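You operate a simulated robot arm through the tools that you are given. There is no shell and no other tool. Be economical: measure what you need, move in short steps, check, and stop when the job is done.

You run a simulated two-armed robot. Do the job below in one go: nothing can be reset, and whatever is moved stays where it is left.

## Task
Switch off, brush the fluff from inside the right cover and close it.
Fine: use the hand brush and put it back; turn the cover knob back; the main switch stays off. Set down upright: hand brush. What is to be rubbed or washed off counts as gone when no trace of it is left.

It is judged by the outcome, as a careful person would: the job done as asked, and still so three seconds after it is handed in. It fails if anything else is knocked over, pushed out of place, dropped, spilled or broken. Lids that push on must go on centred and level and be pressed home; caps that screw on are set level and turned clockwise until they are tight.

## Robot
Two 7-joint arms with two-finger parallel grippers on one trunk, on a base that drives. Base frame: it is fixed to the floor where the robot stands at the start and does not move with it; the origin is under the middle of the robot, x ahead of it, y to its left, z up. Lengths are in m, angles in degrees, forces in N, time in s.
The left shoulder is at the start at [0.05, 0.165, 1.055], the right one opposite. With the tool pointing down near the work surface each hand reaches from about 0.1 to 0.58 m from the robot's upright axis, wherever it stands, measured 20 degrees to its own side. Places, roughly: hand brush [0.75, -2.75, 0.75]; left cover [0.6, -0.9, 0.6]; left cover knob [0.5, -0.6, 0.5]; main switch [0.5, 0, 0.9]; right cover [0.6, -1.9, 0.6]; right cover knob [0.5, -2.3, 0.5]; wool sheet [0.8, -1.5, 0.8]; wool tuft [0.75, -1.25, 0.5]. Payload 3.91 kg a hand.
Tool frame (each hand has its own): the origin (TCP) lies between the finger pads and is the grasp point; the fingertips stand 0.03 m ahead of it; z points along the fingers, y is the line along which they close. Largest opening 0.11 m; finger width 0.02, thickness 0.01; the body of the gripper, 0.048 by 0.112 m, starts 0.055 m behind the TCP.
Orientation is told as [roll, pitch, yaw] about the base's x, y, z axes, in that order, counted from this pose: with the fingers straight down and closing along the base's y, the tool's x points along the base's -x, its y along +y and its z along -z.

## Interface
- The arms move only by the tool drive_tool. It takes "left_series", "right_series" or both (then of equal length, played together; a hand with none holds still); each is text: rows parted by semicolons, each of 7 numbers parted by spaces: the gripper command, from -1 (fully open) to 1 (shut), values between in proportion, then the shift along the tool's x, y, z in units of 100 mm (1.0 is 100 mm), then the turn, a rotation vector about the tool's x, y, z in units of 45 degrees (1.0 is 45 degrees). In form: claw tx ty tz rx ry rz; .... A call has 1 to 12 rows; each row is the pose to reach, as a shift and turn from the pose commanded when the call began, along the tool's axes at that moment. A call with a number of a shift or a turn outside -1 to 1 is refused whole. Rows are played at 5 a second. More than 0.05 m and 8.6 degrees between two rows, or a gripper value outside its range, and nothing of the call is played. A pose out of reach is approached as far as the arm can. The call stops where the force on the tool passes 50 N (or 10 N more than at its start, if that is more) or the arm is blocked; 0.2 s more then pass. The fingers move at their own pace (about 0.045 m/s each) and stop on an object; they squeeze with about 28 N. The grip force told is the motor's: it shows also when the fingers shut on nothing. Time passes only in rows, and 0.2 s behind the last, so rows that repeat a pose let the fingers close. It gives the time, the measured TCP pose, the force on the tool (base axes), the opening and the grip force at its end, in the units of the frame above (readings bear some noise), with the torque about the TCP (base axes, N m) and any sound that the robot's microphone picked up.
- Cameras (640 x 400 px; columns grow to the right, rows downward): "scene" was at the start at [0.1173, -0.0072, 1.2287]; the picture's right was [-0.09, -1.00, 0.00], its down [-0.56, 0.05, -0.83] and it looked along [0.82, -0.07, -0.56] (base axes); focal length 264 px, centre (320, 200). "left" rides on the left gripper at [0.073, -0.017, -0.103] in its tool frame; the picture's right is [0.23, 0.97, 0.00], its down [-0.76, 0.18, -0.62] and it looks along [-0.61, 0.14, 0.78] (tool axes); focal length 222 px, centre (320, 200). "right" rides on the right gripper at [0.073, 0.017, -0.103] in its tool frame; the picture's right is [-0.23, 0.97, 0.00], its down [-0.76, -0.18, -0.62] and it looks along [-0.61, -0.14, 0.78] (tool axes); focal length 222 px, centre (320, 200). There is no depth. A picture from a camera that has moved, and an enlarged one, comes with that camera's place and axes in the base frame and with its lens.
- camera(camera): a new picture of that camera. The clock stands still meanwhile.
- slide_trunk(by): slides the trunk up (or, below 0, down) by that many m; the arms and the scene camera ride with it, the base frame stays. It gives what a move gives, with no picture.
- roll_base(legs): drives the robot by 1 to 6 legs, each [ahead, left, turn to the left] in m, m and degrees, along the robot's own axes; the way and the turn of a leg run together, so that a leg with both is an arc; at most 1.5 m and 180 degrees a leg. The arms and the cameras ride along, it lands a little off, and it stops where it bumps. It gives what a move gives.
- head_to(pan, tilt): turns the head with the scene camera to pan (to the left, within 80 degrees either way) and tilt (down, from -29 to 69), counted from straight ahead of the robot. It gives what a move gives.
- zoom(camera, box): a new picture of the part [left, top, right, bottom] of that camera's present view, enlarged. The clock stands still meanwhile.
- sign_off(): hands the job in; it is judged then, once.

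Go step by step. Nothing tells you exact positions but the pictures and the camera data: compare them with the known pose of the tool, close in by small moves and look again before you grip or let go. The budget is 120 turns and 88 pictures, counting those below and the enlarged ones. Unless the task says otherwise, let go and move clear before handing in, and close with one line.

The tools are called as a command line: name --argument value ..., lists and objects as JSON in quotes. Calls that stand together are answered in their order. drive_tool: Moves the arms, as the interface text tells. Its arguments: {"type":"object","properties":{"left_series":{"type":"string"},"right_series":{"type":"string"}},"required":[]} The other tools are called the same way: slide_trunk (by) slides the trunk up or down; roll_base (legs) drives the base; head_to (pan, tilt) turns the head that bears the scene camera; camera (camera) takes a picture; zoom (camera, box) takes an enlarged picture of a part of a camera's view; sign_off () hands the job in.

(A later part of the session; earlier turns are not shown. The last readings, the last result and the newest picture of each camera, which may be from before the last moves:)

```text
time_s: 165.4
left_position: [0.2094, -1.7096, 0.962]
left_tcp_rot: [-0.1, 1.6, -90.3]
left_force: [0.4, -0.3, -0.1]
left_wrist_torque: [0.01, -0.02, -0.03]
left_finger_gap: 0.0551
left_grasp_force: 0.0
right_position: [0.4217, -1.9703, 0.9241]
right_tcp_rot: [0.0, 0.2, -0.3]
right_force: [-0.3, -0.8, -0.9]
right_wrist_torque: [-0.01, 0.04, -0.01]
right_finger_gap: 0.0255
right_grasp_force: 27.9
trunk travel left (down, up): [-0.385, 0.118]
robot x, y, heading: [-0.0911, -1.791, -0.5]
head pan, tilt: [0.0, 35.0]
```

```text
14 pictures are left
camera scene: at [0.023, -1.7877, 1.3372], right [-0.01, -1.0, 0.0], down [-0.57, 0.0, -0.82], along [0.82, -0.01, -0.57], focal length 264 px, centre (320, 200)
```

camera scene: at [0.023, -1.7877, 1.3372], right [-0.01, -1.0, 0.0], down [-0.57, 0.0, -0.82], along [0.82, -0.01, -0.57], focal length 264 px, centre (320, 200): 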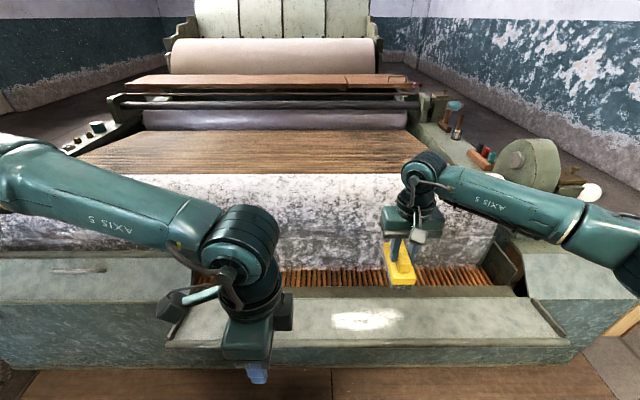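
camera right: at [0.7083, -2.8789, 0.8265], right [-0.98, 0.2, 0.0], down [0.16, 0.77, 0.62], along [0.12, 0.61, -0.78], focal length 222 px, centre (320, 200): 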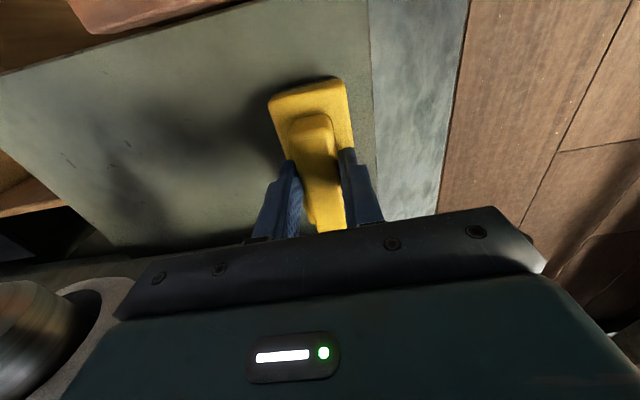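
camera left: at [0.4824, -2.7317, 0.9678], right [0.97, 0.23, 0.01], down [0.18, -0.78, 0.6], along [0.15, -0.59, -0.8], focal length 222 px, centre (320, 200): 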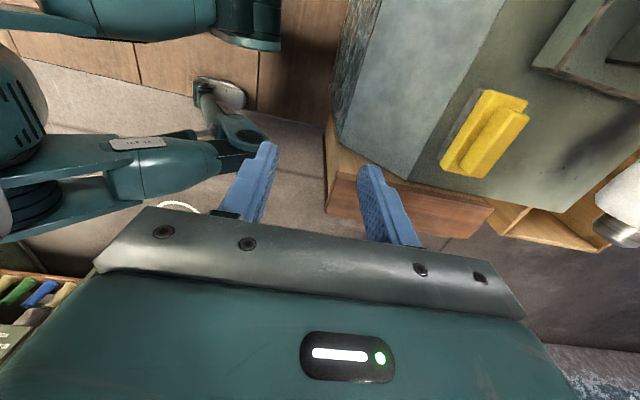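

The fluff patch is clear: y −1.83…−2.07, x≈0.46–0.53 on the opened cover. I lower the trunk and position the brush (long side across the patch) just left of it.

slide_trunk --by -0.2

drive_tool --right_series "1 -0.3 0.3 0 0 0 0;1 -0.6 0.6 0 0 0 0;1 -0.75 0.95 0 0 0 0;1 -0.75 1 0.2 0 0 0;1 -0.75 1 0.2 0 0 0"

camera --camera "right"

```text
time_s: 167.6
left_position: [0.2089, -1.7105, 0.7622]
left_tcp_rot: [-0.1, 1.6, -90.2]
left_force: [0.8, 0.4, -0.2]
left_wrist_torque: [0.0, 0.01, 0.04]
left_finger_gap: 0.0551
left_grasp_force: 0.1
right_position: [0.4213, -1.9699, 0.7245]
right_tcp_rot: [0.0, 0.2, -0.3]
right_force: [0.0, 0.3, -1.7]
right_wrist_torque: [-0.02, 0.02, 0.01]
right_finger_gap: 0.0253
right_grasp_force: 27.5
trunk travel left (down, up): [-0.185, 0.318]
robot x, y, heading: [-0.0989, -1.7884, -0.4]
head pan, tilt: [0.0, 35.0]
```

```text
time_s: 168.8
left_position: [0.2093, -1.7091, 0.7629]
left_tcp_rot: [-0.1, 1.5, -90.2]
left_force: [0.4, 0.6, 0.3]
left_wrist_torque: [0.02, 0.01, 0.0]
left_finger_gap: 0.0552
left_grasp_force: 0.1
right_position: [0.4968, -1.8686, 0.7039]
right_tcp_rot: [0.0, 0.0, -0.4]
right_force: [-0.1, -0.8, -1.8]
right_wrist_torque: [0.01, 0.03, -0.01]
right_finger_gap: 0.0253
right_grasp_force: 28.4
trunk travel left (down, up): [-0.185, 0.318]
robot x, y, heading: [-0.095, -1.7889, -0.3]
head pan, tilt: [0.0, 35.0]
```

```text
13 pictures are left
camera right: at [0.4246, -1.853, 0.8073], right [0.23, 0.97, 0.0], down [0.76, -0.18, 0.62], along [0.6, -0.14, -0.78], focal length 222 px, centre (320, 200)
```

right: 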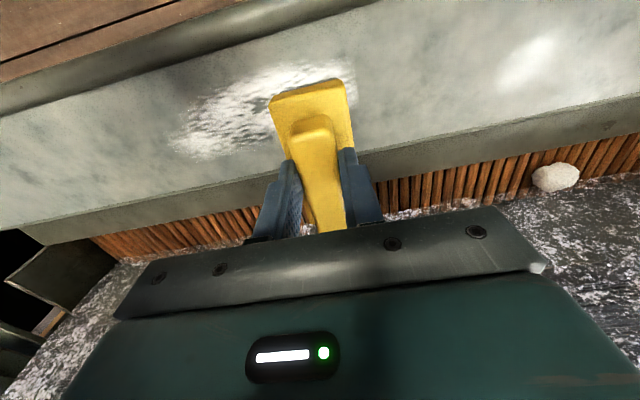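

The fluff and brush are in good view; the lid face is nearly level at z≈0.55. I shift to just beyond the patch's left end and lower carefully to contact.

drive_tool --right_series "1 0.1 0.35 0 0 0 0;1 0.1 0.7 0 0 0 0;1 0.1 0.7 0.3 0 0 0;1 0.1 0.7 0.55 0 0 0;1 0.1 0.7 0.65 0 0 0;1 0.1 0.7 0.7 0 0 0;1 0.1 0.7 0.75 0 0 0"

```text
time_s: 170.4
left_position: [0.2087, -1.7094, 0.763]
left_tcp_rot: [0.1, 1.5, -90.2]
left_force: [0.1, -0.1, -0.2]
left_wrist_torque: [-0.02, -0.05, -0.03]
left_finger_gap: 0.0549
left_grasp_force: 0.1
right_position: [0.4912, -1.8002, 0.6331]
right_tcp_rot: [0.2, -0.5, -0.3]
right_force: [13.2, 0.3, 22.7]
right_wrist_torque: [-0.04, 0.02, 0.04]
right_finger_gap: 0.0258
right_grasp_force: 28.2
trunk travel left (down, up): [-0.185, 0.318]
robot x, y, heading: [-0.0944, -1.7856, -0.2]
head pan, tilt: [0.0, 35.0]
```

Contact, but with a sideways push, likely the rail's edge. I lift slightly, shift 1.5 cm inward and touch again.

drive_tool --right_series "1 0 0 -0.2 0 0 0;1 -0.15 0 -0.2 0 0 0;1 -0.15 0 -0.08 0 0 0;1 -0.15 0 -0.03 0 0 0;1 -0.15 0 0.0 0 0 0;1 -0.15 0 0.02 0 0 0"

camera --camera "right"

```text
time_s: 171.8
left_position: [0.208, -1.7091, 0.7635]
left_tcp_rot: [0.1, 1.6, -90.2]
left_force: [0.1, -0.1, -0.2]
left_wrist_torque: [-0.02, -0.03, 0.0]
left_finger_gap: 0.0551
left_grasp_force: 0.1
right_position: [0.5037, -1.7991, 0.6309]
right_tcp_rot: [0.1, -0.2, -0.3]
right_force: [-1.1, -1.7, 24.1]
right_wrist_torque: [-0.1, 0.94, 0.05]
right_finger_gap: 0.0254
right_grasp_force: 28.0
trunk travel left (down, up): [-0.185, 0.318]
robot x, y, heading: [-0.0958, -1.7847, -0.0]
head pan, tilt: [0.0, 35.0]
```

```text
12 pictures are left
camera right: at [0.4298, -1.7838, 0.7336], right [0.23, 0.97, 0.0], down [0.76, -0.18, 0.63], along [0.61, -0.14, -0.78], focal length 222 px, centre (320, 200)
```

right: 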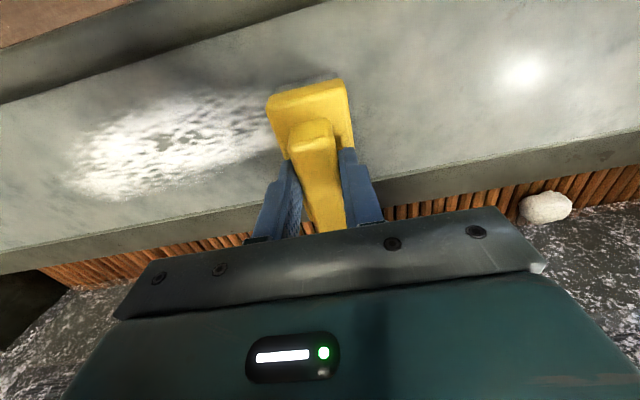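

Now contact is purely on the outer brush edge, so the face tilts up toward me. I tilt the brush ~10° to lie flat and check the torque.

drive_tool --right_series "1 -0.06 0 0 0 0.11 0;1 -0.12 0 0.02 0 0.22 0;1 -0.12 0 0.06 0 0.22 0;1 -0.12 0 0.08 0 0.22 0;1 -0.12 0 0.08 0 0.22 0"

```text
time_s: 173.0
left_position: [0.208, -1.7091, 0.7638]
left_tcp_rot: [0.1, 1.6, -90.1]
left_force: [-0.4, -0.3, 0.4]
left_wrist_torque: [-0.01, 0.0, -0.01]
left_finger_gap: 0.055
left_grasp_force: 0.0
right_position: [0.4757, -1.8022, 0.6387]
right_tcp_rot: [0.2, 9.6, -0.2]
right_force: [-1.0, 5.7, 17.8]
right_wrist_torque: [0.19, -0.83, 0.28]
right_finger_gap: 0.0255
right_grasp_force: 28.1
right hand out of reach, approached as far as the arm can: row 1, 2, 3, 4, 5
trunk travel left (down, up): [-0.185, 0.318]
robot x, y, heading: [-0.0958, -1.7854, -0.3]
head pan, tilt: [0.0, 35.0]
```

drive_tool --right_series "1 0 0 -0.2 0 0 0;1 0 0 -0.3 0 -0.1 0;1 0 0 -0.3 0 -0.1 0"

roll_base --legs '[[0.05, 0, 0]]'

```text
time_s: 173.8
left_position: [0.2094, -1.7099, 0.7615]
left_tcp_rot: [0.0, 1.5, -90.1]
left_force: [0.0, 0.7, 0.8]
left_wrist_torque: [0.0, -0.02, 0.02]
left_finger_gap: 0.055
left_grasp_force: 0.1
right_position: [0.4805, -1.8043, 0.6655]
right_tcp_rot: [0.0, 5.4, -0.4]
right_force: [0.0, 0.4, -1.9]
right_wrist_torque: [-0.03, 0.03, -0.04]
right_finger_gap: 0.0255
right_grasp_force: 28.2
trunk travel left (down, up): [-0.185, 0.318]
robot x, y, heading: [-0.093, -1.7864, -0.5]
head pan, tilt: [0.0, 35.0]
```

```text
time_s: 174.7
left_position: [0.2581, -1.7106, 0.7632]
left_tcp_rot: [0.1, 1.5, -90.2]
left_force: [-0.7, 0.7, -0.9]
left_wrist_torque: [0.0, 0.04, 0.02]
left_finger_gap: 0.0547
left_grasp_force: 0.0
right_position: [0.5314, -1.8039, 0.6656]
right_tcp_rot: [0.1, 5.5, -0.3]
right_force: [-0.4, 0.0, -1.6]
right_wrist_torque: [0.01, 0.01, 0.03]
right_finger_gap: 0.0254
right_grasp_force: 28.1
trunk travel left (down, up): [-0.185, 0.318]
robot x, y, heading: [-0.0443, -1.7908, -0.5]
head pan, tilt: [0.0, 35.0]
```

drive_tool --right_series "1 0.3 0 0.1 0 0 0;1 0.3 0 0.25 0 0 0;1 0.3 0 0.34 0 0 0;1 0.3 0 0.38 0 0 0;1 0.3 0 0.4 0 0 0"

```text
time_s: 175.9
left_position: [0.2578, -1.7094, 0.7623]
left_tcp_rot: [0.1, 1.5, -90.2]
left_force: [0.6, 0.7, -0.1]
left_wrist_torque: [-0.04, 0.0, 0.03]
left_finger_gap: 0.055
left_grasp_force: 0.1
right_position: [0.4974, -1.8035, 0.6323]
right_tcp_rot: [0.1, 5.3, -0.3]
right_force: [-2.5, -1.0, 12.1]
right_wrist_torque: [-0.23, -0.32, -0.04]
right_finger_gap: 0.0254
right_grasp_force: 28.2
trunk travel left (down, up): [-0.185, 0.318]
robot x, y, heading: [-0.0424, -1.788, -0.5]
head pan, tilt: [0.0, 35.0]
```

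Nearly flat: about 2° is right. I adjust and sweep along the patch.

drive_tool --right_series "1 0 0 0.02 0 -0.07 0;1 0 -0.1 0.03 0 -0.07 0;1 0 -0.22 0.03 0 -0.07 0;1 0 -0.34 0.03 0 -0.07 0;1 0 -0.46 0.03 0 -0.07 0;1 0 -0.58 0.03 0 -0.07 0;1 0 -0.7 0.03 0 -0.07 0;1 0 -0.82 0.03 0 -0.07 0;1 0 -0.92 0.03 0 -0.07 0;1 0 -1 0.03 0 -0.07 0"

drive_tool --right_series "1 0 -0.12 0 0 0 0;1 0 -0.24 0 0 0 0;1 0 -0.36 0 0 0 0;1 0 -0.48 0 0 0 0;1 0 -0.6 0 0 0 0;1 0 -0.72 0 0 0 0;1 0 -0.84 0 0 0 0;1 0 -0.95 0 0 0 0;1 0 -1 0 0 0 0"

camera --camera "right"

```text
time_s: 178.1
left_position: [0.2586, -1.7096, 0.7625]
left_tcp_rot: [0.0, 1.5, -90.2]
left_force: [0.5, 0.1, -0.2]
left_wrist_torque: [0.0, -0.01, 0.01]
left_finger_gap: 0.0547
left_grasp_force: 0.0
right_position: [0.4964, -1.9025, 0.6282]
right_tcp_rot: [0.2, 2.0, -0.3]
right_force: [1.8, 8.5, 20.2]
right_wrist_torque: [0.12, -0.23, 0.04]
right_finger_gap: 0.026
right_grasp_force: 28.2
trunk travel left (down, up): [-0.185, 0.318]
robot x, y, heading: [-0.0429, -1.7838, -0.7]
head pan, tilt: [0.0, 35.0]
```

```text
time_s: 180.1
left_position: [0.2584, -1.7095, 0.7634]
left_tcp_rot: [0.0, 1.3, -90.2]
left_force: [0.1, 0.3, -0.7]
left_wrist_torque: [0.0, -0.02, -0.03]
left_finger_gap: 0.0551
left_grasp_force: 0.0
right_position: [0.4959, -2.0024, 0.6275]
right_tcp_rot: [-0.1, 2.1, -0.3]
right_force: [3.1, 9.2, 21.0]
right_wrist_torque: [0.2, 0.09, -0.02]
right_finger_gap: 0.0256
right_grasp_force: 27.6
trunk travel left (down, up): [-0.185, 0.318]
robot x, y, heading: [-0.0424, -1.7901, -0.4]
head pan, tilt: [0.0, 35.0]
```

```text
11 pictures are left
camera right: at [0.4272, -1.9867, 0.7331], right [0.23, 0.97, -0.01], down [0.78, -0.18, 0.59], along [0.58, -0.14, -0.8], focal length 222 px, centre (320, 200)
```

right: 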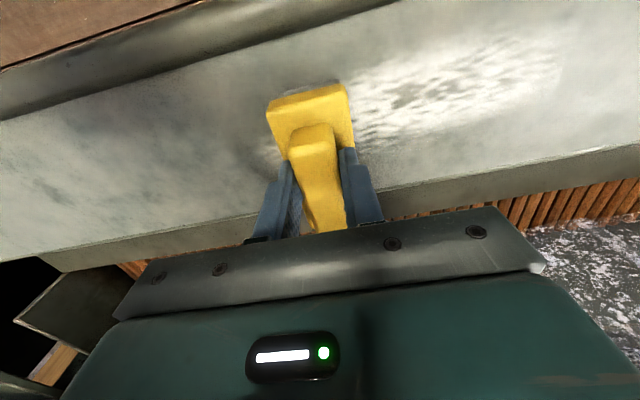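

The rubbing works with ~20 N; fluff is fading. I make further to-and-fro passes over the whole patch.

drive_tool --right_series "1 0 -0.4 0.02 0 0 0;1 0 -0.8 0.02 0 0 0;1 0 -1 0.02 0 0 0;1 0 -0.7 0.02 0 0 0;1 0 -0.4 0.02 0 0 0;1 0 -0.1 0.02 0 0 0;1 0 0.2 0.02 0 0 0;1 0 0.5 0.02 0 0 0;1 0 0.8 0.02 0 0 0;1 0 1 0.02 0 0 0"

drive_tool --right_series "1 0 0.3 0 0 0 0;1 0 0.6 0 0 0 0;1 0 0.9 0 0 0 0;1 0 1 0 0 0 0;1 0 0.7 0 0 0 0;1 0 0.4 0 0 0 0;1 0 0.1 0 0 0 0;1 0 -0.2 0 0 0 0;1 0 -0.5 0 0 0 0;1 0 -0.8 0 0 0 0;1 0 -1 0 0 0 0"

drive_tool --right_series "1 0 0.3 0 0 0 0;1 0 0.6 0 0 0 0;1 0 0.9 0 0 0 0;1 0 0.6 0 0 0 0;1 0 0.3 0 0 0 0;1 0 0 0 0 0 0;1 0 -0.3 0 0 0 0;1 0 -0.6 0 0 0 0;1 0 -0.9 0 0 0 0;1 0 -1 0 0 0 0"

camera --camera "right"

```text
time_s: 182.3
left_position: [0.2574, -1.7095, 0.7641]
left_tcp_rot: [0.1, 1.6, -90.2]
left_force: [-0.5, 0.0, -0.2]
left_wrist_torque: [0.0, 0.0, 0.01]
left_finger_gap: 0.0553
left_grasp_force: 0.0
right_position: [0.4969, -1.9032, 0.6258]
right_tcp_rot: [0.0, 1.9, -0.3]
right_force: [3.0, -9.4, 27.1]
right_wrist_torque: [-0.42, 0.03, 0.1]
right_finger_gap: 0.0257
right_grasp_force: 28.0
trunk travel left (down, up): [-0.185, 0.318]
robot x, y, heading: [-0.0443, -1.7835, -0.6]
head pan, tilt: [0.0, 35.0]
```

```text
time_s: 184.7
left_position: [0.2584, -1.7085, 0.7624]
left_tcp_rot: [0.1, 1.4, -90.3]
left_force: [0.5, 0.0, -0.4]
left_wrist_torque: [0.01, 0.03, -0.03]
left_finger_gap: 0.055
left_grasp_force: 0.0
right_position: [0.4963, -2.0039, 0.6266]
right_tcp_rot: [0.2, 2.1, -0.3]
right_force: [1.7, 9.4, 24.0]
right_wrist_torque: [0.32, 0.35, -0.28]
right_finger_gap: 0.0257
right_grasp_force: 27.8
trunk travel left (down, up): [-0.185, 0.318]
robot x, y, heading: [-0.0423, -1.7866, -0.3]
head pan, tilt: [0.0, 35.0]
```

```text
time_s: 186.9
left_position: [0.2585, -1.7094, 0.7633]
left_tcp_rot: [0.1, 1.4, -90.2]
left_force: [-0.5, -0.1, 0.5]
left_wrist_torque: [0.02, -0.03, 0.0]
left_finger_gap: 0.0551
left_grasp_force: 0.0
right_position: [0.4958, -2.1016, 0.6272]
right_tcp_rot: [0.1, 2.1, -0.2]
right_force: [2.1, 9.7, 23.7]
right_wrist_torque: [0.39, 0.21, -0.13]
right_finger_gap: 0.0256
right_grasp_force: 28.0
trunk travel left (down, up): [-0.185, 0.318]
robot x, y, heading: [-0.0436, -1.7875, -0.5]
head pan, tilt: [0.0, 35.0]
```

```text
10 pictures are left
camera right: at [0.4258, -2.0861, 0.7317], right [0.23, 0.97, -0.01], down [0.78, -0.18, 0.6], along [0.58, -0.14, -0.8], focal length 222 px, centre (320, 200)
```

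right: 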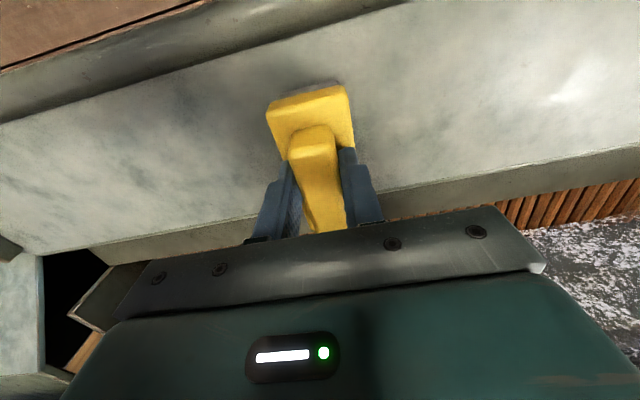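

It looks clean apart from a bright spot near y≈−1.92 that may be a reflection. I make another set of passes there, then lift off and look.

drive_tool --right_series "1 0 0.4 0 0 0 0;1 0 0.8 0 0 0 0;1 0 1 0 0 0 0"

drive_tool --right_series "1 0 0.3 0 0 0 0;1 0 0.6 0 0 0 0;1 0 0.9 0 0 0 0;1 0 1 0 0 0 0"

drive_tool --right_series "1 0 0.3 0 0 0 0;1 0 0.6 0 0 0 0;1 0 0.9 0 0 0 0;1 0 1 0 0 0 0;1 0.1 0.7 0 0 0 0;1 0.1 0.4 0 0 0 0;1 0.1 0.1 0 0 0 0;1 0.1 -0.2 0 0 0 0;1 0.1 -0.5 0 0 0 0;1 0.1 -0.8 0 0 0 0;1 0.1 -1 0 0 0 0"

drive_tool --right_series "1 0 -0.3 0 0 0 0;1 0 -0.6 0 0 0 0;1 0 -0.9 0 0 0 0;1 0 -1 -0.2 0 0 0;1 0 -1 -0.6 0 0 0;1 0 -1 -1 0 0 0"

zoom --camera "scene" --box '[150, 240, 590, 400]'

```text
time_s: 187.7
left_position: [0.2582, -1.7085, 0.7636]
left_tcp_rot: [0.0, 1.6, -90.1]
left_force: [0.1, 0.3, -0.1]
left_wrist_torque: [0.01, 0.02, 0.01]
left_finger_gap: 0.0549
left_grasp_force: 0.1
right_position: [0.4963, -2.003, 0.6263]
right_tcp_rot: [-0.1, 2.0, -0.4]
right_force: [3.7, -11.6, 27.8]
right_wrist_torque: [-0.45, 0.41, 0.24]
right_finger_gap: 0.0254
right_grasp_force: 28.0
trunk travel left (down, up): [-0.185, 0.318]
robot x, y, heading: [-0.0454, -1.788, -0.2]
head pan, tilt: [0.0, 35.0]
```

```text
time_s: 188.7
left_position: [0.258, -1.7107, 0.7632]
left_tcp_rot: [0.0, 1.5, -90.2]
left_force: [0.3, 0.2, -0.4]
left_wrist_torque: [0.01, 0.0, 0.0]
left_finger_gap: 0.0548
left_grasp_force: 0.0
right_position: [0.4975, -1.9027, 0.626]
right_tcp_rot: [0.0, 2.0, -0.4]
right_force: [0.7, -10.9, 25.9]
right_wrist_torque: [-0.42, -0.2, 0.03]
right_finger_gap: 0.0255
right_grasp_force: 28.3
trunk travel left (down, up): [-0.185, 0.318]
robot x, y, heading: [-0.0417, -1.7888, -0.2]
head pan, tilt: [0.0, 35.0]
```

```text
time_s: 191.1
left_position: [0.2581, -1.7093, 0.7641]
left_tcp_rot: [0.1, 1.5, -90.1]
left_force: [0.1, -0.3, 0.1]
left_wrist_torque: [0.01, 0.0, 0.0]
left_finger_gap: 0.0548
left_grasp_force: 0.0
right_position: [0.4867, -2.003, 0.6267]
right_tcp_rot: [0.0, 1.9, -0.4]
right_force: [2.3, 9.9, 27.2]
right_wrist_torque: [0.37, 0.65, -0.36]
right_finger_gap: 0.0254
right_grasp_force: 28.3
trunk travel left (down, up): [-0.185, 0.318]
robot x, y, heading: [-0.0456, -1.7898, -0.3]
head pan, tilt: [0.0, 35.0]
```

```text
time_s: 192.5
left_position: [0.2595, -1.7088, 0.7625]
left_tcp_rot: [-0.1, 1.5, -90.2]
left_force: [-0.2, 0.1, -0.8]
left_wrist_torque: [0.02, 0.01, -0.02]
left_finger_gap: 0.0548
left_grasp_force: 0.0
right_position: [0.4893, -2.1035, 0.725]
right_tcp_rot: [-0.1, 2.4, -0.5]
right_force: [-0.5, -1.1, -1.3]
right_wrist_torque: [0.03, 0.03, 0.02]
right_finger_gap: 0.0257
right_grasp_force: 28.1
trunk travel left (down, up): [-0.185, 0.318]
robot x, y, heading: [-0.0455, -1.7893, -0.3]
head pan, tilt: [0.0, 35.0]
```

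```text
1.45 times, centred on (370, 320) of scene
camera zoom: at [0.0729, -1.788, 1.1372], right [-0.01, -1.0, 0.0], down [-0.57, 0.0, -0.82], along [0.82, -0.01, -0.57], focal length 384 px, centre (247, 26)
```

zoom: 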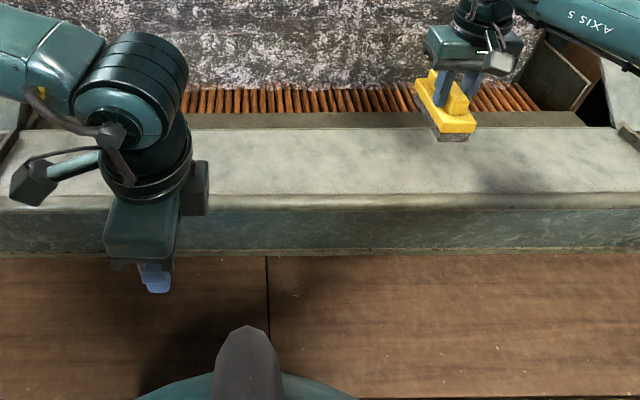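

The inner face is clean now. I take the brush back: raise, restore the hand twist, and drive to the same place as before.

slide_trunk --by 0.2

drive_tool --right_series "1 0.1 0.3 0 0 -0.05 0;1 0.14 0.7 0 0 -0.05 0;1 0.14 1 0 0 -0.05 0;1 0.14 1 0 0 -0.05 -0.15;1 0.14 1 0 0 -0.05 -0.3;1 0.14 1 0 0 -0.05 -0.45;1 0.14 1 0 0 -0.05 -0.6;1 0.14 1 0 0 -0.05 -0.69"

roll_base --legs '[[-0.08, 0, 0], [0, -1.38, 0], [0.435, 0, 0], [0, 0, 60.7]]'

```text
time_s: 194.7
left_position: [0.2597, -1.7098, 0.9624]
left_tcp_rot: [0.0, 1.6, -90.3]
left_force: [-0.4, -0.1, 0.0]
left_wrist_torque: [0.0, -0.01, 0.0]
left_finger_gap: 0.0551
left_grasp_force: 0.1
right_position: [0.4898, -2.1038, 0.9243]
right_tcp_rot: [0.0, 2.3, -0.3]
right_force: [-0.2, -1.2, -1.5]
right_wrist_torque: [-0.02, 0.04, 0.01]
right_finger_gap: 0.0255
right_grasp_force: 28.0
trunk travel left (down, up): [-0.385, 0.118]
robot x, y, heading: [-0.0438, -1.7871, -0.5]
head pan, tilt: [0.0, 35.0]
```

```text
time_s: 196.5
left_position: [0.2607, -1.7096, 0.9623]
left_tcp_rot: [-0.1, 1.5, -90.2]
left_force: [0.5, -0.6, 0.3]
left_wrist_torque: [0.0, -0.01, 0.01]
left_finger_gap: 0.0549
left_grasp_force: 0.1
right_position: [0.4761, -2.0026, 0.9242]
right_tcp_rot: [0.7, -0.2, 30.9]
right_force: [-0.3, -0.7, -0.9]
right_wrist_torque: [0.01, 0.0, 0.01]
right_finger_gap: 0.0255
right_grasp_force: 28.0
trunk travel left (down, up): [-0.385, 0.118]
robot x, y, heading: [-0.0471, -1.7909, -0.4]
head pan, tilt: [0.0, 35.0]
```

```text
time_s: 214.3
left_position: [0.3797, -2.8604, 0.9622]
left_tcp_rot: [0.0, 1.4, -29.2]
left_force: [-0.1, -0.5, 0.0]
left_wrist_torque: [0.01, 0.04, 0.02]
left_finger_gap: 0.0549
left_grasp_force: 0.0
right_position: [0.7423, -2.8124, 0.9243]
right_tcp_rot: [0.5, -0.3, 91.8]
right_force: [0.3, 1.0, -1.3]
right_wrist_torque: [0.01, 0.0, 0.04]
right_finger_gap: 0.0258
right_grasp_force: 27.9
trunk travel left (down, up): [-0.385, 0.118]
robot x, y, heading: [0.2976, -3.1643, 60.6]
head pan, tilt: [0.0, 35.0]
```

slide_trunk --by -0.1

drive_tool --right_series "1 -0.08 0.19 0 0.01 0.006 0;1 -0.08 0.19 0.3 0.01 0.006 0;1 -0.08 0.19 0.6 0.01 0.006 0;1 -0.08 0.19 0.85 0.01 0.006 0;1 -0.08 0.19 0.93 0.01 0.006 0;1 -0.08 0.19 0.96 0.01 0.006 0;1 -0.08 0.19 0.96 0.01 0.006 0"

camera --camera "right"

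```text
time_s: 215.7
left_position: [0.3783, -2.8601, 0.8614]
left_tcp_rot: [-0.2, 1.6, -29.2]
left_force: [-0.1, -0.3, -0.3]
left_wrist_torque: [0.01, -0.04, 0.01]
left_finger_gap: 0.0549
left_grasp_force: 0.0
right_position: [0.7413, -2.8138, 0.8243]
right_tcp_rot: [0.7, -0.2, 91.6]
right_force: [0.2, 0.4, -1.7]
right_wrist_torque: [-0.02, 0.02, 0.0]
right_finger_gap: 0.0256
right_grasp_force: 28.1
trunk travel left (down, up): [-0.285, 0.218]
robot x, y, heading: [0.3014, -3.1638, 60.6]
head pan, tilt: [0.0, 35.0]
```

```text
time_s: 217.3
left_position: [0.3793, -2.8613, 0.8638]
left_tcp_rot: [-0.1, 1.6, -29.2]
left_force: [-0.3, -0.7, 0.7]
left_wrist_torque: [-0.01, -0.03, -0.01]
left_finger_gap: 0.0549
left_grasp_force: 0.2
right_position: [0.7207, -2.8066, 0.7283]
right_tcp_rot: [0.1, 0.1, 91.7]
right_force: [0.1, -0.6, -0.9]
right_wrist_torque: [0.0, 0.02, 0.01]
right_finger_gap: 0.0254
right_grasp_force: 27.8
trunk travel left (down, up): [-0.285, 0.218]
robot x, y, heading: [0.2995, -3.1617, 60.6]
head pan, tilt: [0.0, 35.0]
```

```text
8 pictures are left
camera right: at [0.7055, -2.8797, 0.8312], right [-0.98, 0.2, 0.0], down [0.16, 0.77, 0.62], along [0.12, 0.61, -0.78], focal length 222 px, centre (320, 200)
```

right: 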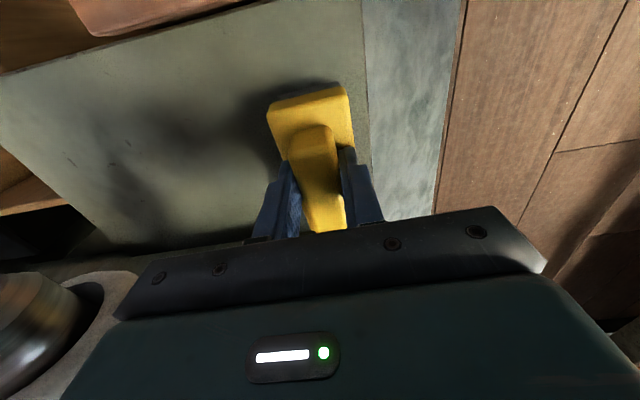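

The brush hovers a few mm above its spot. I lower to contact, release and rise.

drive_tool --right_series "1 -0.02 -0.02 0.02 0 0 0;1 -0.02 -0.02 0.03 0 0 0;1 -0.02 -0.02 0.04 0 0 0;1 -0.02 -0.02 0.04 0 0 0"

```text
time_s: 218.3
left_position: [0.3789, -2.8608, 0.8627]
left_tcp_rot: [-0.1, 1.5, -29.2]
left_force: [0.4, 1.0, 0.6]
left_wrist_torque: [-0.01, -0.03, -0.01]
left_finger_gap: 0.0551
left_grasp_force: 0.1
right_position: [0.7222, -2.805, 0.7233]
right_tcp_rot: [0.2, 0.0, 91.7]
right_force: [-0.5, 0.7, -1.4]
right_wrist_torque: [-0.01, -0.04, 0.02]
right_finger_gap: 0.0256
right_grasp_force: 27.3
trunk travel left (down, up): [-0.285, 0.218]
robot x, y, heading: [0.2995, -3.1688, 60.9]
head pan, tilt: [0.0, 35.0]
```

drive_tool --right_series "1 0 0 0.02 0 0 0;1 0 0 0.04 0 0 0;1 0 0 0.05 0 0 0;1 0 0 0.05 0 0 0"

```text
time_s: 219.3
left_position: [0.38, -2.8601, 0.8633]
left_tcp_rot: [-0.2, 1.5, -29.2]
left_force: [0.5, 0.6, -0.6]
left_wrist_torque: [-0.01, 0.0, -0.02]
left_finger_gap: 0.0551
left_grasp_force: 0.0
right_position: [0.7224, -2.8043, 0.7197]
right_tcp_rot: [0.2, 0.1, 91.7]
right_force: [0.4, 1.0, -1.2]
right_wrist_torque: [-0.01, 0.01, 0.01]
right_finger_gap: 0.0256
right_grasp_force: 28.2
trunk travel left (down, up): [-0.285, 0.218]
robot x, y, heading: [0.2965, -3.164, 60.9]
head pan, tilt: [0.0, 35.0]
```

drive_tool --right_series "1 0 0 0.015 0 0 0;1 0 0 0.03 0 0 0;1 0 0 0.045 0 0 0;1 0 0 0.045 0 0 0"

```text
time_s: 220.3
left_position: [0.3785, -2.8624, 0.8624]
left_tcp_rot: [0.0, 1.4, -29.2]
left_force: [0.4, -0.1, 0.3]
left_wrist_torque: [-0.03, 0.01, 0.04]
left_finger_gap: 0.055
left_grasp_force: 0.0
right_position: [0.7235, -2.8049, 0.7172]
right_tcp_rot: [0.0, -0.1, 91.6]
right_force: [-0.3, -7.1, 18.8]
right_wrist_torque: [0.78, 0.03, 0.03]
right_finger_gap: 0.0257
right_grasp_force: 28.6
trunk travel left (down, up): [-0.285, 0.218]
robot x, y, heading: [0.3004, -3.1644, 60.4]
head pan, tilt: [0.0, 35.0]
```

Contact. I ease off 1 mm, open and rise.

drive_tool --right_series "1 0 0 -0.01 0 0 0;0.3 0 0 -0.01 0 0 0;0 0 0 -0.01 0 0 0;-0.3 0 0 -0.01 0 0 0;-0.3 0 0 -0.01 0 0 0;-0.3 0 0 -0.3 0 0 0;-0.3 0 0 -0.7 0 0 0;-0.3 0 0 -1 0 0 0"

camera --camera "right"

```text
time_s: 222.1
left_position: [0.3788, -2.861, 0.8621]
left_tcp_rot: [0.1, 1.5, -29.2]
left_force: [-0.2, -0.3, -0.1]
left_wrist_torque: [0.01, 0.0, -0.01]
left_finger_gap: 0.0551
left_grasp_force: 0.0
right_position: [0.7232, -2.804, 0.8156]
right_tcp_rot: [0.3, 0.2, 91.6]
right_force: [-0.2, -0.8, 0.4]
right_wrist_torque: [0.0, 0.0, 0.05]
right_finger_gap: 0.0714
right_grasp_force: 0.1
trunk travel left (down, up): [-0.285, 0.218]
robot x, y, heading: [0.304, -3.1678, 60.9]
head pan, tilt: [0.0, 35.0]
```

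```text
7 pictures are left
camera right: at [0.7086, -2.8774, 0.9185], right [-0.98, 0.2, 0.0], down [0.16, 0.77, 0.62], along [0.12, 0.61, -0.78], focal length 222 px, centre (320, 200)
```

right: 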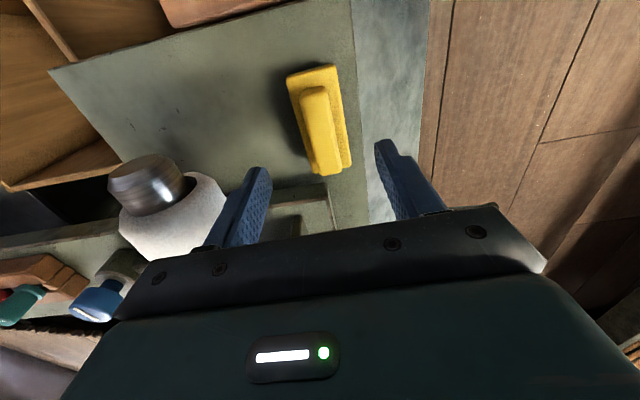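

The brush stands upright in its place. Now to close the cover: I drive back in front of it, standing off, and turn the right hand to point obliquely forward-down so it can go under the rail.

roll_base --legs '[[0, 0, -60.9], [-0.55, 0, 0], [0, 1.14, 0]]'

drive_tool --right_series "0.5 0 0 0 0 0 0.17;0.5 0 0 0 0 0 0.34;0.5 0 0 0 0 0 0.51;1 0 0 0 0 0 0.69"

drive_tool --right_series "1 0 0 0 0 -0.17 0;1 0 0 0 0 -0.34 0;1 0 0 0 0 -0.51 0;1 0 0 0 0 -0.68 0;1 0 0 0 0 -0.85 0;1 0 0 0 0 -1 0"

slide_trunk --by -0.26

```text
time_s: 237.9
left_position: [0.0705, -1.9286, 0.861]
left_tcp_rot: [-0.1, 1.4, -90.3]
left_force: [-0.6, -0.7, -0.5]
left_wrist_torque: [0.01, -0.02, -0.02]
left_finger_gap: 0.0551
left_grasp_force: 0.0
right_position: [0.2868, -2.2037, 0.8131]
right_tcp_rot: [0.2, 0.1, 30.5]
right_force: [0.4, 0.1, 0.0]
right_wrist_torque: [0.0, 0.02, 0.01]
right_finger_gap: 0.0715
right_grasp_force: 0.0
trunk travel left (down, up): [-0.285, 0.218]
robot x, y, heading: [-0.2319, -2.0061, -0.8]
head pan, tilt: [0.0, 35.0]
```

```text
time_s: 238.9
left_position: [0.0686, -1.9284, 0.8625]
left_tcp_rot: [-0.1, 1.5, -90.4]
left_force: [0.0, 0.4, -0.2]
left_wrist_torque: [0.01, 0.0, -0.03]
left_finger_gap: 0.0551
left_grasp_force: 0.0
right_position: [0.2852, -2.2031, 0.8151]
right_tcp_rot: [0.1, 0.1, -0.9]
right_force: [-0.4, 0.1, -0.5]
right_wrist_torque: [0.0, 0.0, 0.0]
right_finger_gap: 0.0
right_grasp_force: 6.2
trunk travel left (down, up): [-0.285, 0.218]
robot x, y, heading: [-0.2355, -2.0073, -0.6]
head pan, tilt: [0.0, 35.0]
```

```text
time_s: 240.3
left_position: [0.0701, -1.9297, 0.8629]
left_tcp_rot: [-0.1, 1.5, -90.3]
left_force: [0.5, 0.0, -0.2]
left_wrist_torque: [0.01, -0.01, -0.01]
left_finger_gap: 0.0549
left_grasp_force: 0.1
right_position: [0.2863, -2.2041, 0.8156]
right_tcp_rot: [0.2, -45.0, -0.8]
right_force: [-0.7, 0.1, -0.5]
right_wrist_torque: [-0.01, 0.01, 0.01]
right_finger_gap: 0.0
right_grasp_force: 27.9
trunk travel left (down, up): [-0.285, 0.218]
robot x, y, heading: [-0.2328, -2.0037, -0.6]
head pan, tilt: [0.0, 35.0]
```

```text
time_s: 243.0
left_position: [0.0687, -1.9292, 0.6017]
left_tcp_rot: [-0.1, 1.5, -90.3]
left_force: [0.4, 0.2, 0.1]
left_wrist_torque: [-0.02, 0.01, 0.01]
left_finger_gap: 0.0551
left_grasp_force: 0.0
right_position: [0.2868, -2.2038, 0.5555]
right_tcp_rot: [0.1, -44.8, -0.7]
right_force: [0.0, -0.3, 0.1]
right_wrist_torque: [0.01, 0.01, -0.02]
right_finger_gap: 0.0001
right_grasp_force: 28.0
trunk travel left (down, up): [-0.025, 0.478]
robot x, y, heading: [-0.2341, -2.0064, -0.5]
head pan, tilt: [0.0, 35.0]
```

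I lower the hand below the rail and drive it underneath.

drive_tool --right_series "1 0.25 0 0.1 0 0 0;1 0.5 0 0.2 0 0 0;1 0.71 0 0.28 0 0 0;1 0.71 0 0.28 0 0 0"

roll_base --legs '[[0.145, 0, 0]]'

camera --camera "scene"

```text
time_s: 244.0
left_position: [0.0704, -1.9292, 0.6031]
left_tcp_rot: [-0.1, 1.5, -90.4]
left_force: [-0.5, 0.5, 0.9]
left_wrist_torque: [-0.01, 0.02, 0.0]
left_finger_gap: 0.0549
left_grasp_force: 0.0
right_position: [0.2546, -2.2022, 0.4844]
right_tcp_rot: [0.2, -44.8, -0.7]
right_force: [-0.2, 0.2, -0.6]
right_wrist_torque: [0.01, -0.04, 0.02]
right_finger_gap: 0.0001
right_grasp_force: 27.9
trunk travel left (down, up): [-0.025, 0.478]
robot x, y, heading: [-0.2339, -2.005, -0.3]
head pan, tilt: [0.0, 35.0]
```

```text
time_s: 245.3
left_position: [0.2128, -1.9304, 0.6025]
left_tcp_rot: [0.0, 1.4, -90.6]
left_force: [0.0, -0.1, -0.1]
left_wrist_torque: [0.01, 0.01, -0.04]
left_finger_gap: 0.0551
left_grasp_force: 0.0
right_position: [0.3989, -2.2038, 0.4849]
right_tcp_rot: [0.1, -44.8, -0.8]
right_force: [-0.1, -0.3, -0.5]
right_wrist_torque: [-0.02, -0.01, 0.0]
right_finger_gap: 0.0002
right_grasp_force: 27.8
trunk travel left (down, up): [-0.025, 0.478]
robot x, y, heading: [-0.0887, -2.0059, -0.8]
head pan, tilt: [0.0, 35.0]
```

```text
6 pictures are left
camera scene: at [0.0269, -2.0083, 0.9773], right [-0.01, -1.0, 0.0], down [-0.57, 0.01, -0.82], along [0.82, -0.01, -0.57], focal length 264 px, centre (320, 200)
```

scene: 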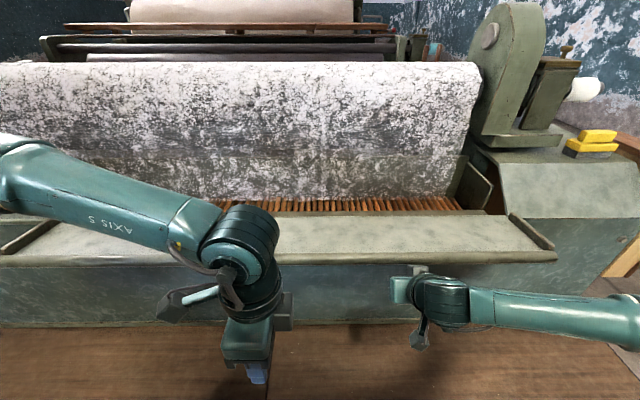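

The hand is below the rail. I lift the cover along its arc.

drive_tool --right_series "1 -0.14 0 0.14 0 0 0;1 -0.35 0 -0.07 0 0 0;1 -0.5 0 -0.21 0 0 0;1 -0.65 0 -0.34 0 0 0;1 -0.8 0 -0.4 0 0 0;1 -0.96 0 -0.45 0 0 0"

```text
time_s: 245.7
left_position: [0.2128, -1.9307, 0.6021]
left_tcp_rot: [-0.1, 1.5, -90.6]
left_force: [0.2, 0.2, 0.4]
left_wrist_torque: [-0.02, -0.02, 0.0]
left_finger_gap: 0.0549
left_grasp_force: 0.1
right_position: [0.4061, -2.2044, 0.4761]
right_tcp_rot: [0.0, -43.2, -0.1]
right_force: [-0.2, 0.5, -1.1]
right_wrist_torque: [-0.03, -0.08, 0.01]
right_finger_gap: 0.0002
right_grasp_force: 28.3
trunk travel left (down, up): [-0.025, 0.478]
robot x, y, heading: [-0.0915, -2.0086, -0.8]
head pan, tilt: [0.0, 35.0]
stopped in row 2 (right hand): the force on the tool passed its limit at 62 N (the readings are from after the stop); the commanded pose is now the measured one
```

I was pressing sideways on the rail. I go lower and further under, then lift slowly.

drive_tool --right_series "1 0.1 0 0.1 0 0 0;1 0 0 0.21 0 0 0;1 -0.1 0 0.32 0 0 0;1 -0.15 0 0.27 0 0 0;1 -0.2 0 0.22 0 0 0;1 -0.25 0 0.17 0 0 0;1 -0.3 0 0.12 0 0 0;1 -0.34 0 0.08 0 0 0;1 -0.38 0 0.04 0 0 0;1 -0.42 0 0 0 0 0"

```text
time_s: 246.6
left_position: [0.2121, -1.9327, 0.6029]
left_tcp_rot: [0.0, 1.6, -90.6]
left_force: [0.7, 1.5, -0.5]
left_wrist_torque: [-0.01, 0.01, 0.04]
left_finger_gap: 0.0551
left_grasp_force: 0.2
right_position: [0.4244, -2.2042, 0.4524]
right_tcp_rot: [0.0, -41.8, 0.1]
right_force: [-1.1, -0.1, -2.4]
right_wrist_torque: [0.04, -0.15, -0.01]
right_finger_gap: 0.0
right_grasp_force: 27.9
trunk travel left (down, up): [-0.025, 0.478]
robot x, y, heading: [-0.0881, -2.0098, -0.9]
head pan, tilt: [0.0, 35.0]
stopped in row 4 (right hand): the force on the tool passed its limit at 55 N (the readings are from after the stop); the commanded pose is now the measured one
```

camera --camera "right"

```text
5 pictures are left
camera right: at [0.3012, -2.1874, 0.48], right [0.17, 0.97, 0.15], down [0.15, -0.18, 0.97], along [0.97, -0.14, -0.18], focal length 222 px, centre (320, 200)
```

right: 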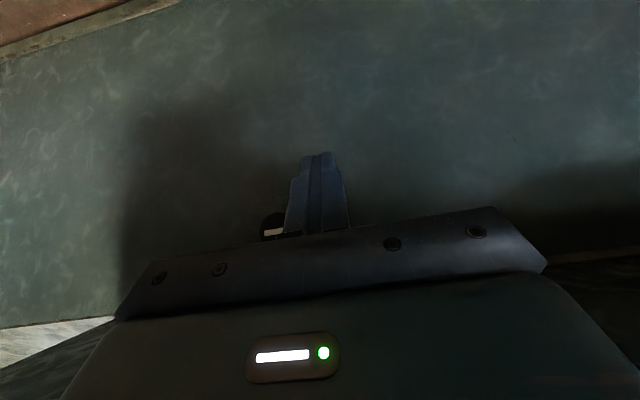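

I'll lift very gently now (3 mm steps) to distinguish hinge friction from a collision.

drive_tool --right_series "1 -0.02 0 -0.02 0 0 0;1 -0.04 0 -0.04 0 0 0;1 -0.06 0 -0.06 0 0 0;1 -0.08 0 -0.08 0 0 0;1 -0.1 0 -0.1 0 0 0;1 -0.12 0 -0.12 0 0 0;1 -0.14 0 -0.14 0 0 0;1 -0.16 0 -0.16 0 0 0;1 -0.18 0 -0.18 0 0 0;1 -0.2 0 -0.2 0 0 0;1 -0.22 0 -0.22 0 0 0;1 -0.24 0 -0.24 0 0 0"

```text
time_s: 249.2
left_position: [0.2128, -1.9322, 0.6034]
left_tcp_rot: [-0.2, 1.5, -90.6]
left_force: [0.7, 1.0, 0.0]
left_wrist_torque: [0.0, -0.04, 0.05]
left_finger_gap: 0.0548
left_grasp_force: 0.2
right_position: [0.4261, -2.2024, 0.4844]
right_tcp_rot: [-0.1, -41.8, 0.1]
right_force: [-4.5, 0.3, -13.0]
right_wrist_torque: [0.07, -0.63, -0.09]
right_finger_gap: 0.0
right_grasp_force: 27.9
trunk travel left (down, up): [-0.025, 0.478]
robot x, y, heading: [-0.0928, -2.007, -0.6]
head pan, tilt: [0.0, 35.0]
```

It lifts with just 13 N when slow. I continue slowly along the arc.

drive_tool --right_series "1 -0.04 0 -0.035 0 0 0;1 -0.08 0 -0.065 0 0 0;1 -0.12 0 -0.095 0 0 0;1 -0.16 0 -0.125 0 0 0;1 -0.2 0 -0.15 0 0 0;1 -0.24 0 -0.175 0 0 0;1 -0.28 0 -0.2 0 0 0;1 -0.32 0 -0.225 0 0 0;1 -0.36 0 -0.25 0 0 0;1 -0.4 0 -0.275 0 0 0;1 -0.45 0 -0.3 0 0 0;1 -0.5 0 -0.32 0 0 0"

drive_tool --right_series "1 -0.05 0 -0.02 0 0 0;1 -0.1 0 -0.04 0 0 0;1 -0.15 0 -0.055 0 0 0;1 -0.2 0 -0.07 0 0 0;1 -0.25 0 -0.085 0 0 0;1 -0.3 0 -0.1 0 0 0;1 -0.35 0 -0.11 0 0 0;1 -0.4 0 -0.12 0 0 0;1 -0.45 0 -0.13 0 0 0;1 -0.5 0 -0.13 0 0 0;1 -0.55 0 -0.13 0 0 0;1 -0.6 0 -0.13 0 0 0"

```text
time_s: 251.8
left_position: [0.2129, -1.9319, 0.6024]
left_tcp_rot: [-0.1, 1.5, -90.6]
left_force: [1.0, -0.4, -0.4]
left_wrist_torque: [-0.03, -0.04, -0.01]
left_finger_gap: 0.0547
left_grasp_force: 0.0
right_position: [0.4422, -2.204, 0.542]
right_tcp_rot: [-0.1, -41.7, 0.0]
right_force: [-4.3, -1.4, -11.7]
right_wrist_torque: [0.28, -0.52, -0.02]
right_finger_gap: 0.0
right_grasp_force: 27.7
trunk travel left (down, up): [-0.025, 0.478]
robot x, y, heading: [-0.0941, -2.0059, -0.8]
head pan, tilt: [0.0, 35.0]
```

```text
time_s: 254.4
left_position: [0.2117, -1.9321, 0.6026]
left_tcp_rot: [-0.1, 1.5, -90.6]
left_force: [-0.2, -0.5, 0.4]
left_wrist_torque: [0.03, -0.01, 0.04]
left_finger_gap: 0.0553
left_grasp_force: 0.1
right_position: [0.4785, -2.2029, 0.5926]
right_tcp_rot: [-0.1, -42.0, 0.2]
right_force: [-3.9, -0.1, -6.2]
right_wrist_torque: [0.08, -0.33, -0.09]
right_finger_gap: 0.0
right_grasp_force: 28.4
trunk travel left (down, up): [-0.025, 0.478]
robot x, y, heading: [-0.0911, -2.0089, -1.0]
head pan, tilt: [0.0, 35.0]
```

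drive_tool --right_series "1 -0.08 0 -0.005 0 0 0;1 -0.16 0 -0.005 0 0 0;1 -0.24 0 0 0 0 0;1 -0.32 0 0.005 0 0 0;1 -0.4 0 0.01 0 0 0;1 -0.48 0 0.02 0 0 0;1 -0.56 0 0.03 0 0 0;1 -0.64 0 0.045 0 0 0;1 -0.72 0 0.06 0 0 0;1 -0.8 0 0.08 0 0 0;1 -0.86 0 0.1 0 0 0;1 -0.92 0 0.12 0 0 0"

camera --camera "scene"

```text
time_s: 257.0
left_position: [0.2129, -1.9318, 0.6022]
left_tcp_rot: [0.0, 1.5, -90.6]
left_force: [0.5, -0.3, 0.5]
left_wrist_torque: [-0.02, 0.0, 0.01]
left_finger_gap: 0.0549
left_grasp_force: 0.0
right_position: [0.555, -2.2039, 0.6461]
right_tcp_rot: [-0.1, -41.9, 0.1]
right_force: [0.1, 0.6, 1.3]
right_wrist_torque: [0.0, -0.01, 0.0]
right_finger_gap: 0.0
right_grasp_force: 27.9
trunk travel left (down, up): [-0.025, 0.478]
robot x, y, heading: [-0.0902, -2.0023, -1.0]
head pan, tilt: [0.0, 35.0]
```

```text
4 pictures are left
camera scene: at [0.0257, -2.0087, 0.9773], right [-0.01, -1.0, 0.0], down [-0.57, 0.01, -0.82], along [0.82, -0.01, -0.57], focal length 264 px, centre (320, 200)
```

scene: 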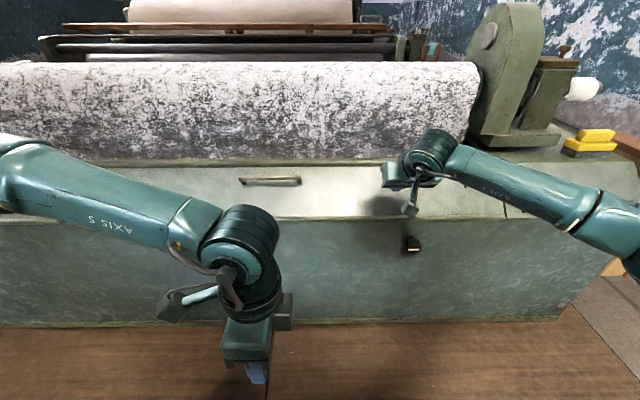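

The cover has swung shut. I press it gently home with the fingertips, then withdraw.

drive_tool --right_series "1 0 0 0.1 0 0 0;1 0 0 0.2 0 0 0;1 0 0 0.28 0 0 0;1 0 0 0.34 0 0 0;1 0 0 0.4 0 0 0;1 0 0 0.46 0 0 0;1 0 0 0.52 0 0 0"

drive_tool --right_series "0 0 0 -0.3 0 0 0;-0.3 0 0 -0.6 0 0 0;-0.3 0 0 -0.95 0 0 0;-0.3 0.3 0 -1 0 0 0;-0.3 0.7 0 -1 0 0 0;-0.3 1 -0.2 -1 0 0 0"

```text
time_s: 258.6
left_position: [0.2129, -1.9318, 0.6019]
left_tcp_rot: [0.0, 1.5, -90.6]
left_force: [0.2, 0.2, 0.6]
left_wrist_torque: [0.0, 0.01, 0.0]
left_finger_gap: 0.0551
left_grasp_force: 0.0
right_position: [0.591, -2.2019, 0.6079]
right_tcp_rot: [-0.1, -41.9, 0.1]
right_force: [-0.9, 0.6, 0.2]
right_wrist_torque: [0.01, 0.04, -0.02]
right_finger_gap: 0.0
right_grasp_force: 27.8
trunk travel left (down, up): [-0.025, 0.478]
robot x, y, heading: [-0.0913, -2.012, -0.6]
head pan, tilt: [0.0, 35.0]
```

```text
time_s: 260.0
left_position: [0.2126, -1.9311, 0.6026]
left_tcp_rot: [0.0, 1.5, -90.7]
left_force: [0.3, 0.4, -0.7]
left_wrist_torque: [-0.04, 0.0, 0.01]
left_finger_gap: 0.055
left_grasp_force: 0.1
right_position: [0.4488, -2.2229, 0.6155]
right_tcp_rot: [-0.1, -41.9, 0.2]
right_force: [0.2, 1.0, -0.3]
right_wrist_torque: [-0.03, 0.01, 0.02]
right_finger_gap: 0.0713
right_grasp_force: 0.1
trunk travel left (down, up): [-0.025, 0.478]
robot x, y, heading: [-0.095, -2.0078, -0.8]
head pan, tilt: [0.0, 35.0]
```

The cover is closed flush (no contact above it). Now I bring the right hand in front of the knob again.

drive_tool --right_series "-0.3 0.3 -0.2 0.3 0 0 0;-0.3 0.6 -0.46 0.6 0 0 0;-0.3 0.9 -0.46 0.9 0 -0.07 0;-0.3 1 -0.46 1 0 -0.07 0;-0.3 1 -0.46 1 0 -0.07 0"

roll_base --legs '[[0.04, 0, 0.7]]'

drive_tool --right_series "-0.3 0 0 0 0.11 0 -0.11;-0.3 0 0 0 0.22 0 -0.22;-0.3 0 0 0 0.33 0 -0.33;-0.3 0 0 0 0.38 0 -0.38;-0.3 0 0 0 0.38 0 -0.38"

camera --camera "right"

```text
time_s: 261.2
left_position: [0.2137, -1.9312, 0.6031]
left_tcp_rot: [0.0, 1.5, -90.5]
left_force: [0.8, -1.0, -0.6]
left_wrist_torque: [-0.01, 0.0, -0.02]
left_finger_gap: 0.0547
left_grasp_force: 0.1
right_position: [0.4401, -2.2706, 0.4733]
right_tcp_rot: [0.0, -45.1, 0.1]
right_force: [0.7, 0.2, -0.1]
right_wrist_torque: [0.01, 0.0, 0.02]
right_finger_gap: 0.0714
right_grasp_force: 0.1
trunk travel left (down, up): [-0.025, 0.478]
robot x, y, heading: [-0.093, -2.004, -0.6]
head pan, tilt: [0.0, 35.0]
```

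```text
time_s: 262.1
left_position: [0.2508, -1.9282, 0.6034]
left_tcp_rot: [0.0, 1.4, -89.9]
left_force: [-0.5, 0.4, 0.0]
left_wrist_torque: [0.04, -0.03, 0.0]
left_finger_gap: 0.055
left_grasp_force: 0.0
right_position: [0.4837, -2.264, 0.4748]
right_tcp_rot: [-0.1, -45.0, 0.8]
right_force: [-0.3, -0.8, 0.3]
right_wrist_torque: [-0.02, -0.02, 0.02]
right_finger_gap: 0.0716
right_grasp_force: 0.1
trunk travel left (down, up): [-0.025, 0.478]
robot x, y, heading: [-0.0506, -2.0113, 0.2]
head pan, tilt: [0.0, 35.0]
```

```text
time_s: 263.3
left_position: [0.2516, -1.9289, 0.6026]
left_tcp_rot: [0.0, 1.5, -89.9]
left_force: [-0.6, -0.8, -0.2]
left_wrist_torque: [0.03, 0.01, 0.0]
left_finger_gap: 0.0548
left_grasp_force: 0.0
right_position: [0.4826, -2.2653, 0.4742]
right_tcp_rot: [-32.6, -40.3, 23.0]
right_force: [0.5, 0.4, -0.2]
right_wrist_torque: [-0.01, -0.02, 0.0]
right_finger_gap: 0.0713
right_grasp_force: 0.1
trunk travel left (down, up): [-0.025, 0.478]
robot x, y, heading: [-0.0519, -2.01, -0.2]
head pan, tilt: [0.0, 35.0]
```

```text
3 pictures are left
camera right: at [0.3582, -2.2424, 0.4863], right [0.15, 0.96, -0.25], down [0.09, 0.24, 0.97], along [0.98, -0.17, -0.05], focal length 222 px, centre (320, 200)
```

right: 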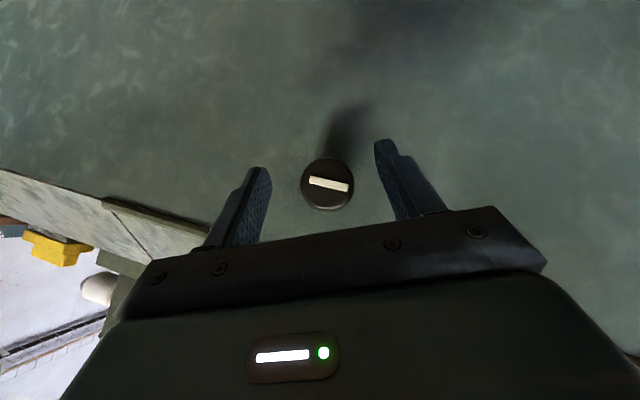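

The knob's mark is horizontal. I move onto it and grip.

drive_tool --right_series "-0.3 -0.1 0 0.14 0 0 0;-0.3 -0.2 0.01 0.3 0 0 0;-0.3 -0.27 0.01 0.41 0 0 0;0.3 -0.27 0.01 0.41 0 0 0;1 -0.27 0.01 0.41 0 0 0;1 -0.27 0.01 0.41 0 0 0;1 -0.27 0.01 0.41 0 0 0;1 -0.27 0.01 0.41 0 0 0"

```text
time_s: 265.1
left_position: [0.2506, -1.9282, 0.603]
left_tcp_rot: [0.0, 1.5, -90.0]
left_force: [0.1, -0.2, -0.3]
left_wrist_torque: [-0.01, 0.02, -0.06]
left_finger_gap: 0.0553
left_grasp_force: 0.0
right_position: [0.5318, -2.2675, 0.465]
right_tcp_rot: [-32.7, -40.2, 23.0]
right_force: [1.8, -10.4, 5.8]
right_wrist_torque: [0.0, 0.43, -0.27]
right_finger_gap: 0.0415
right_grasp_force: 44.8
trunk travel left (down, up): [-0.025, 0.478]
robot x, y, heading: [-0.047, -2.0095, -0.2]
head pan, tilt: [0.0, 35.0]
```

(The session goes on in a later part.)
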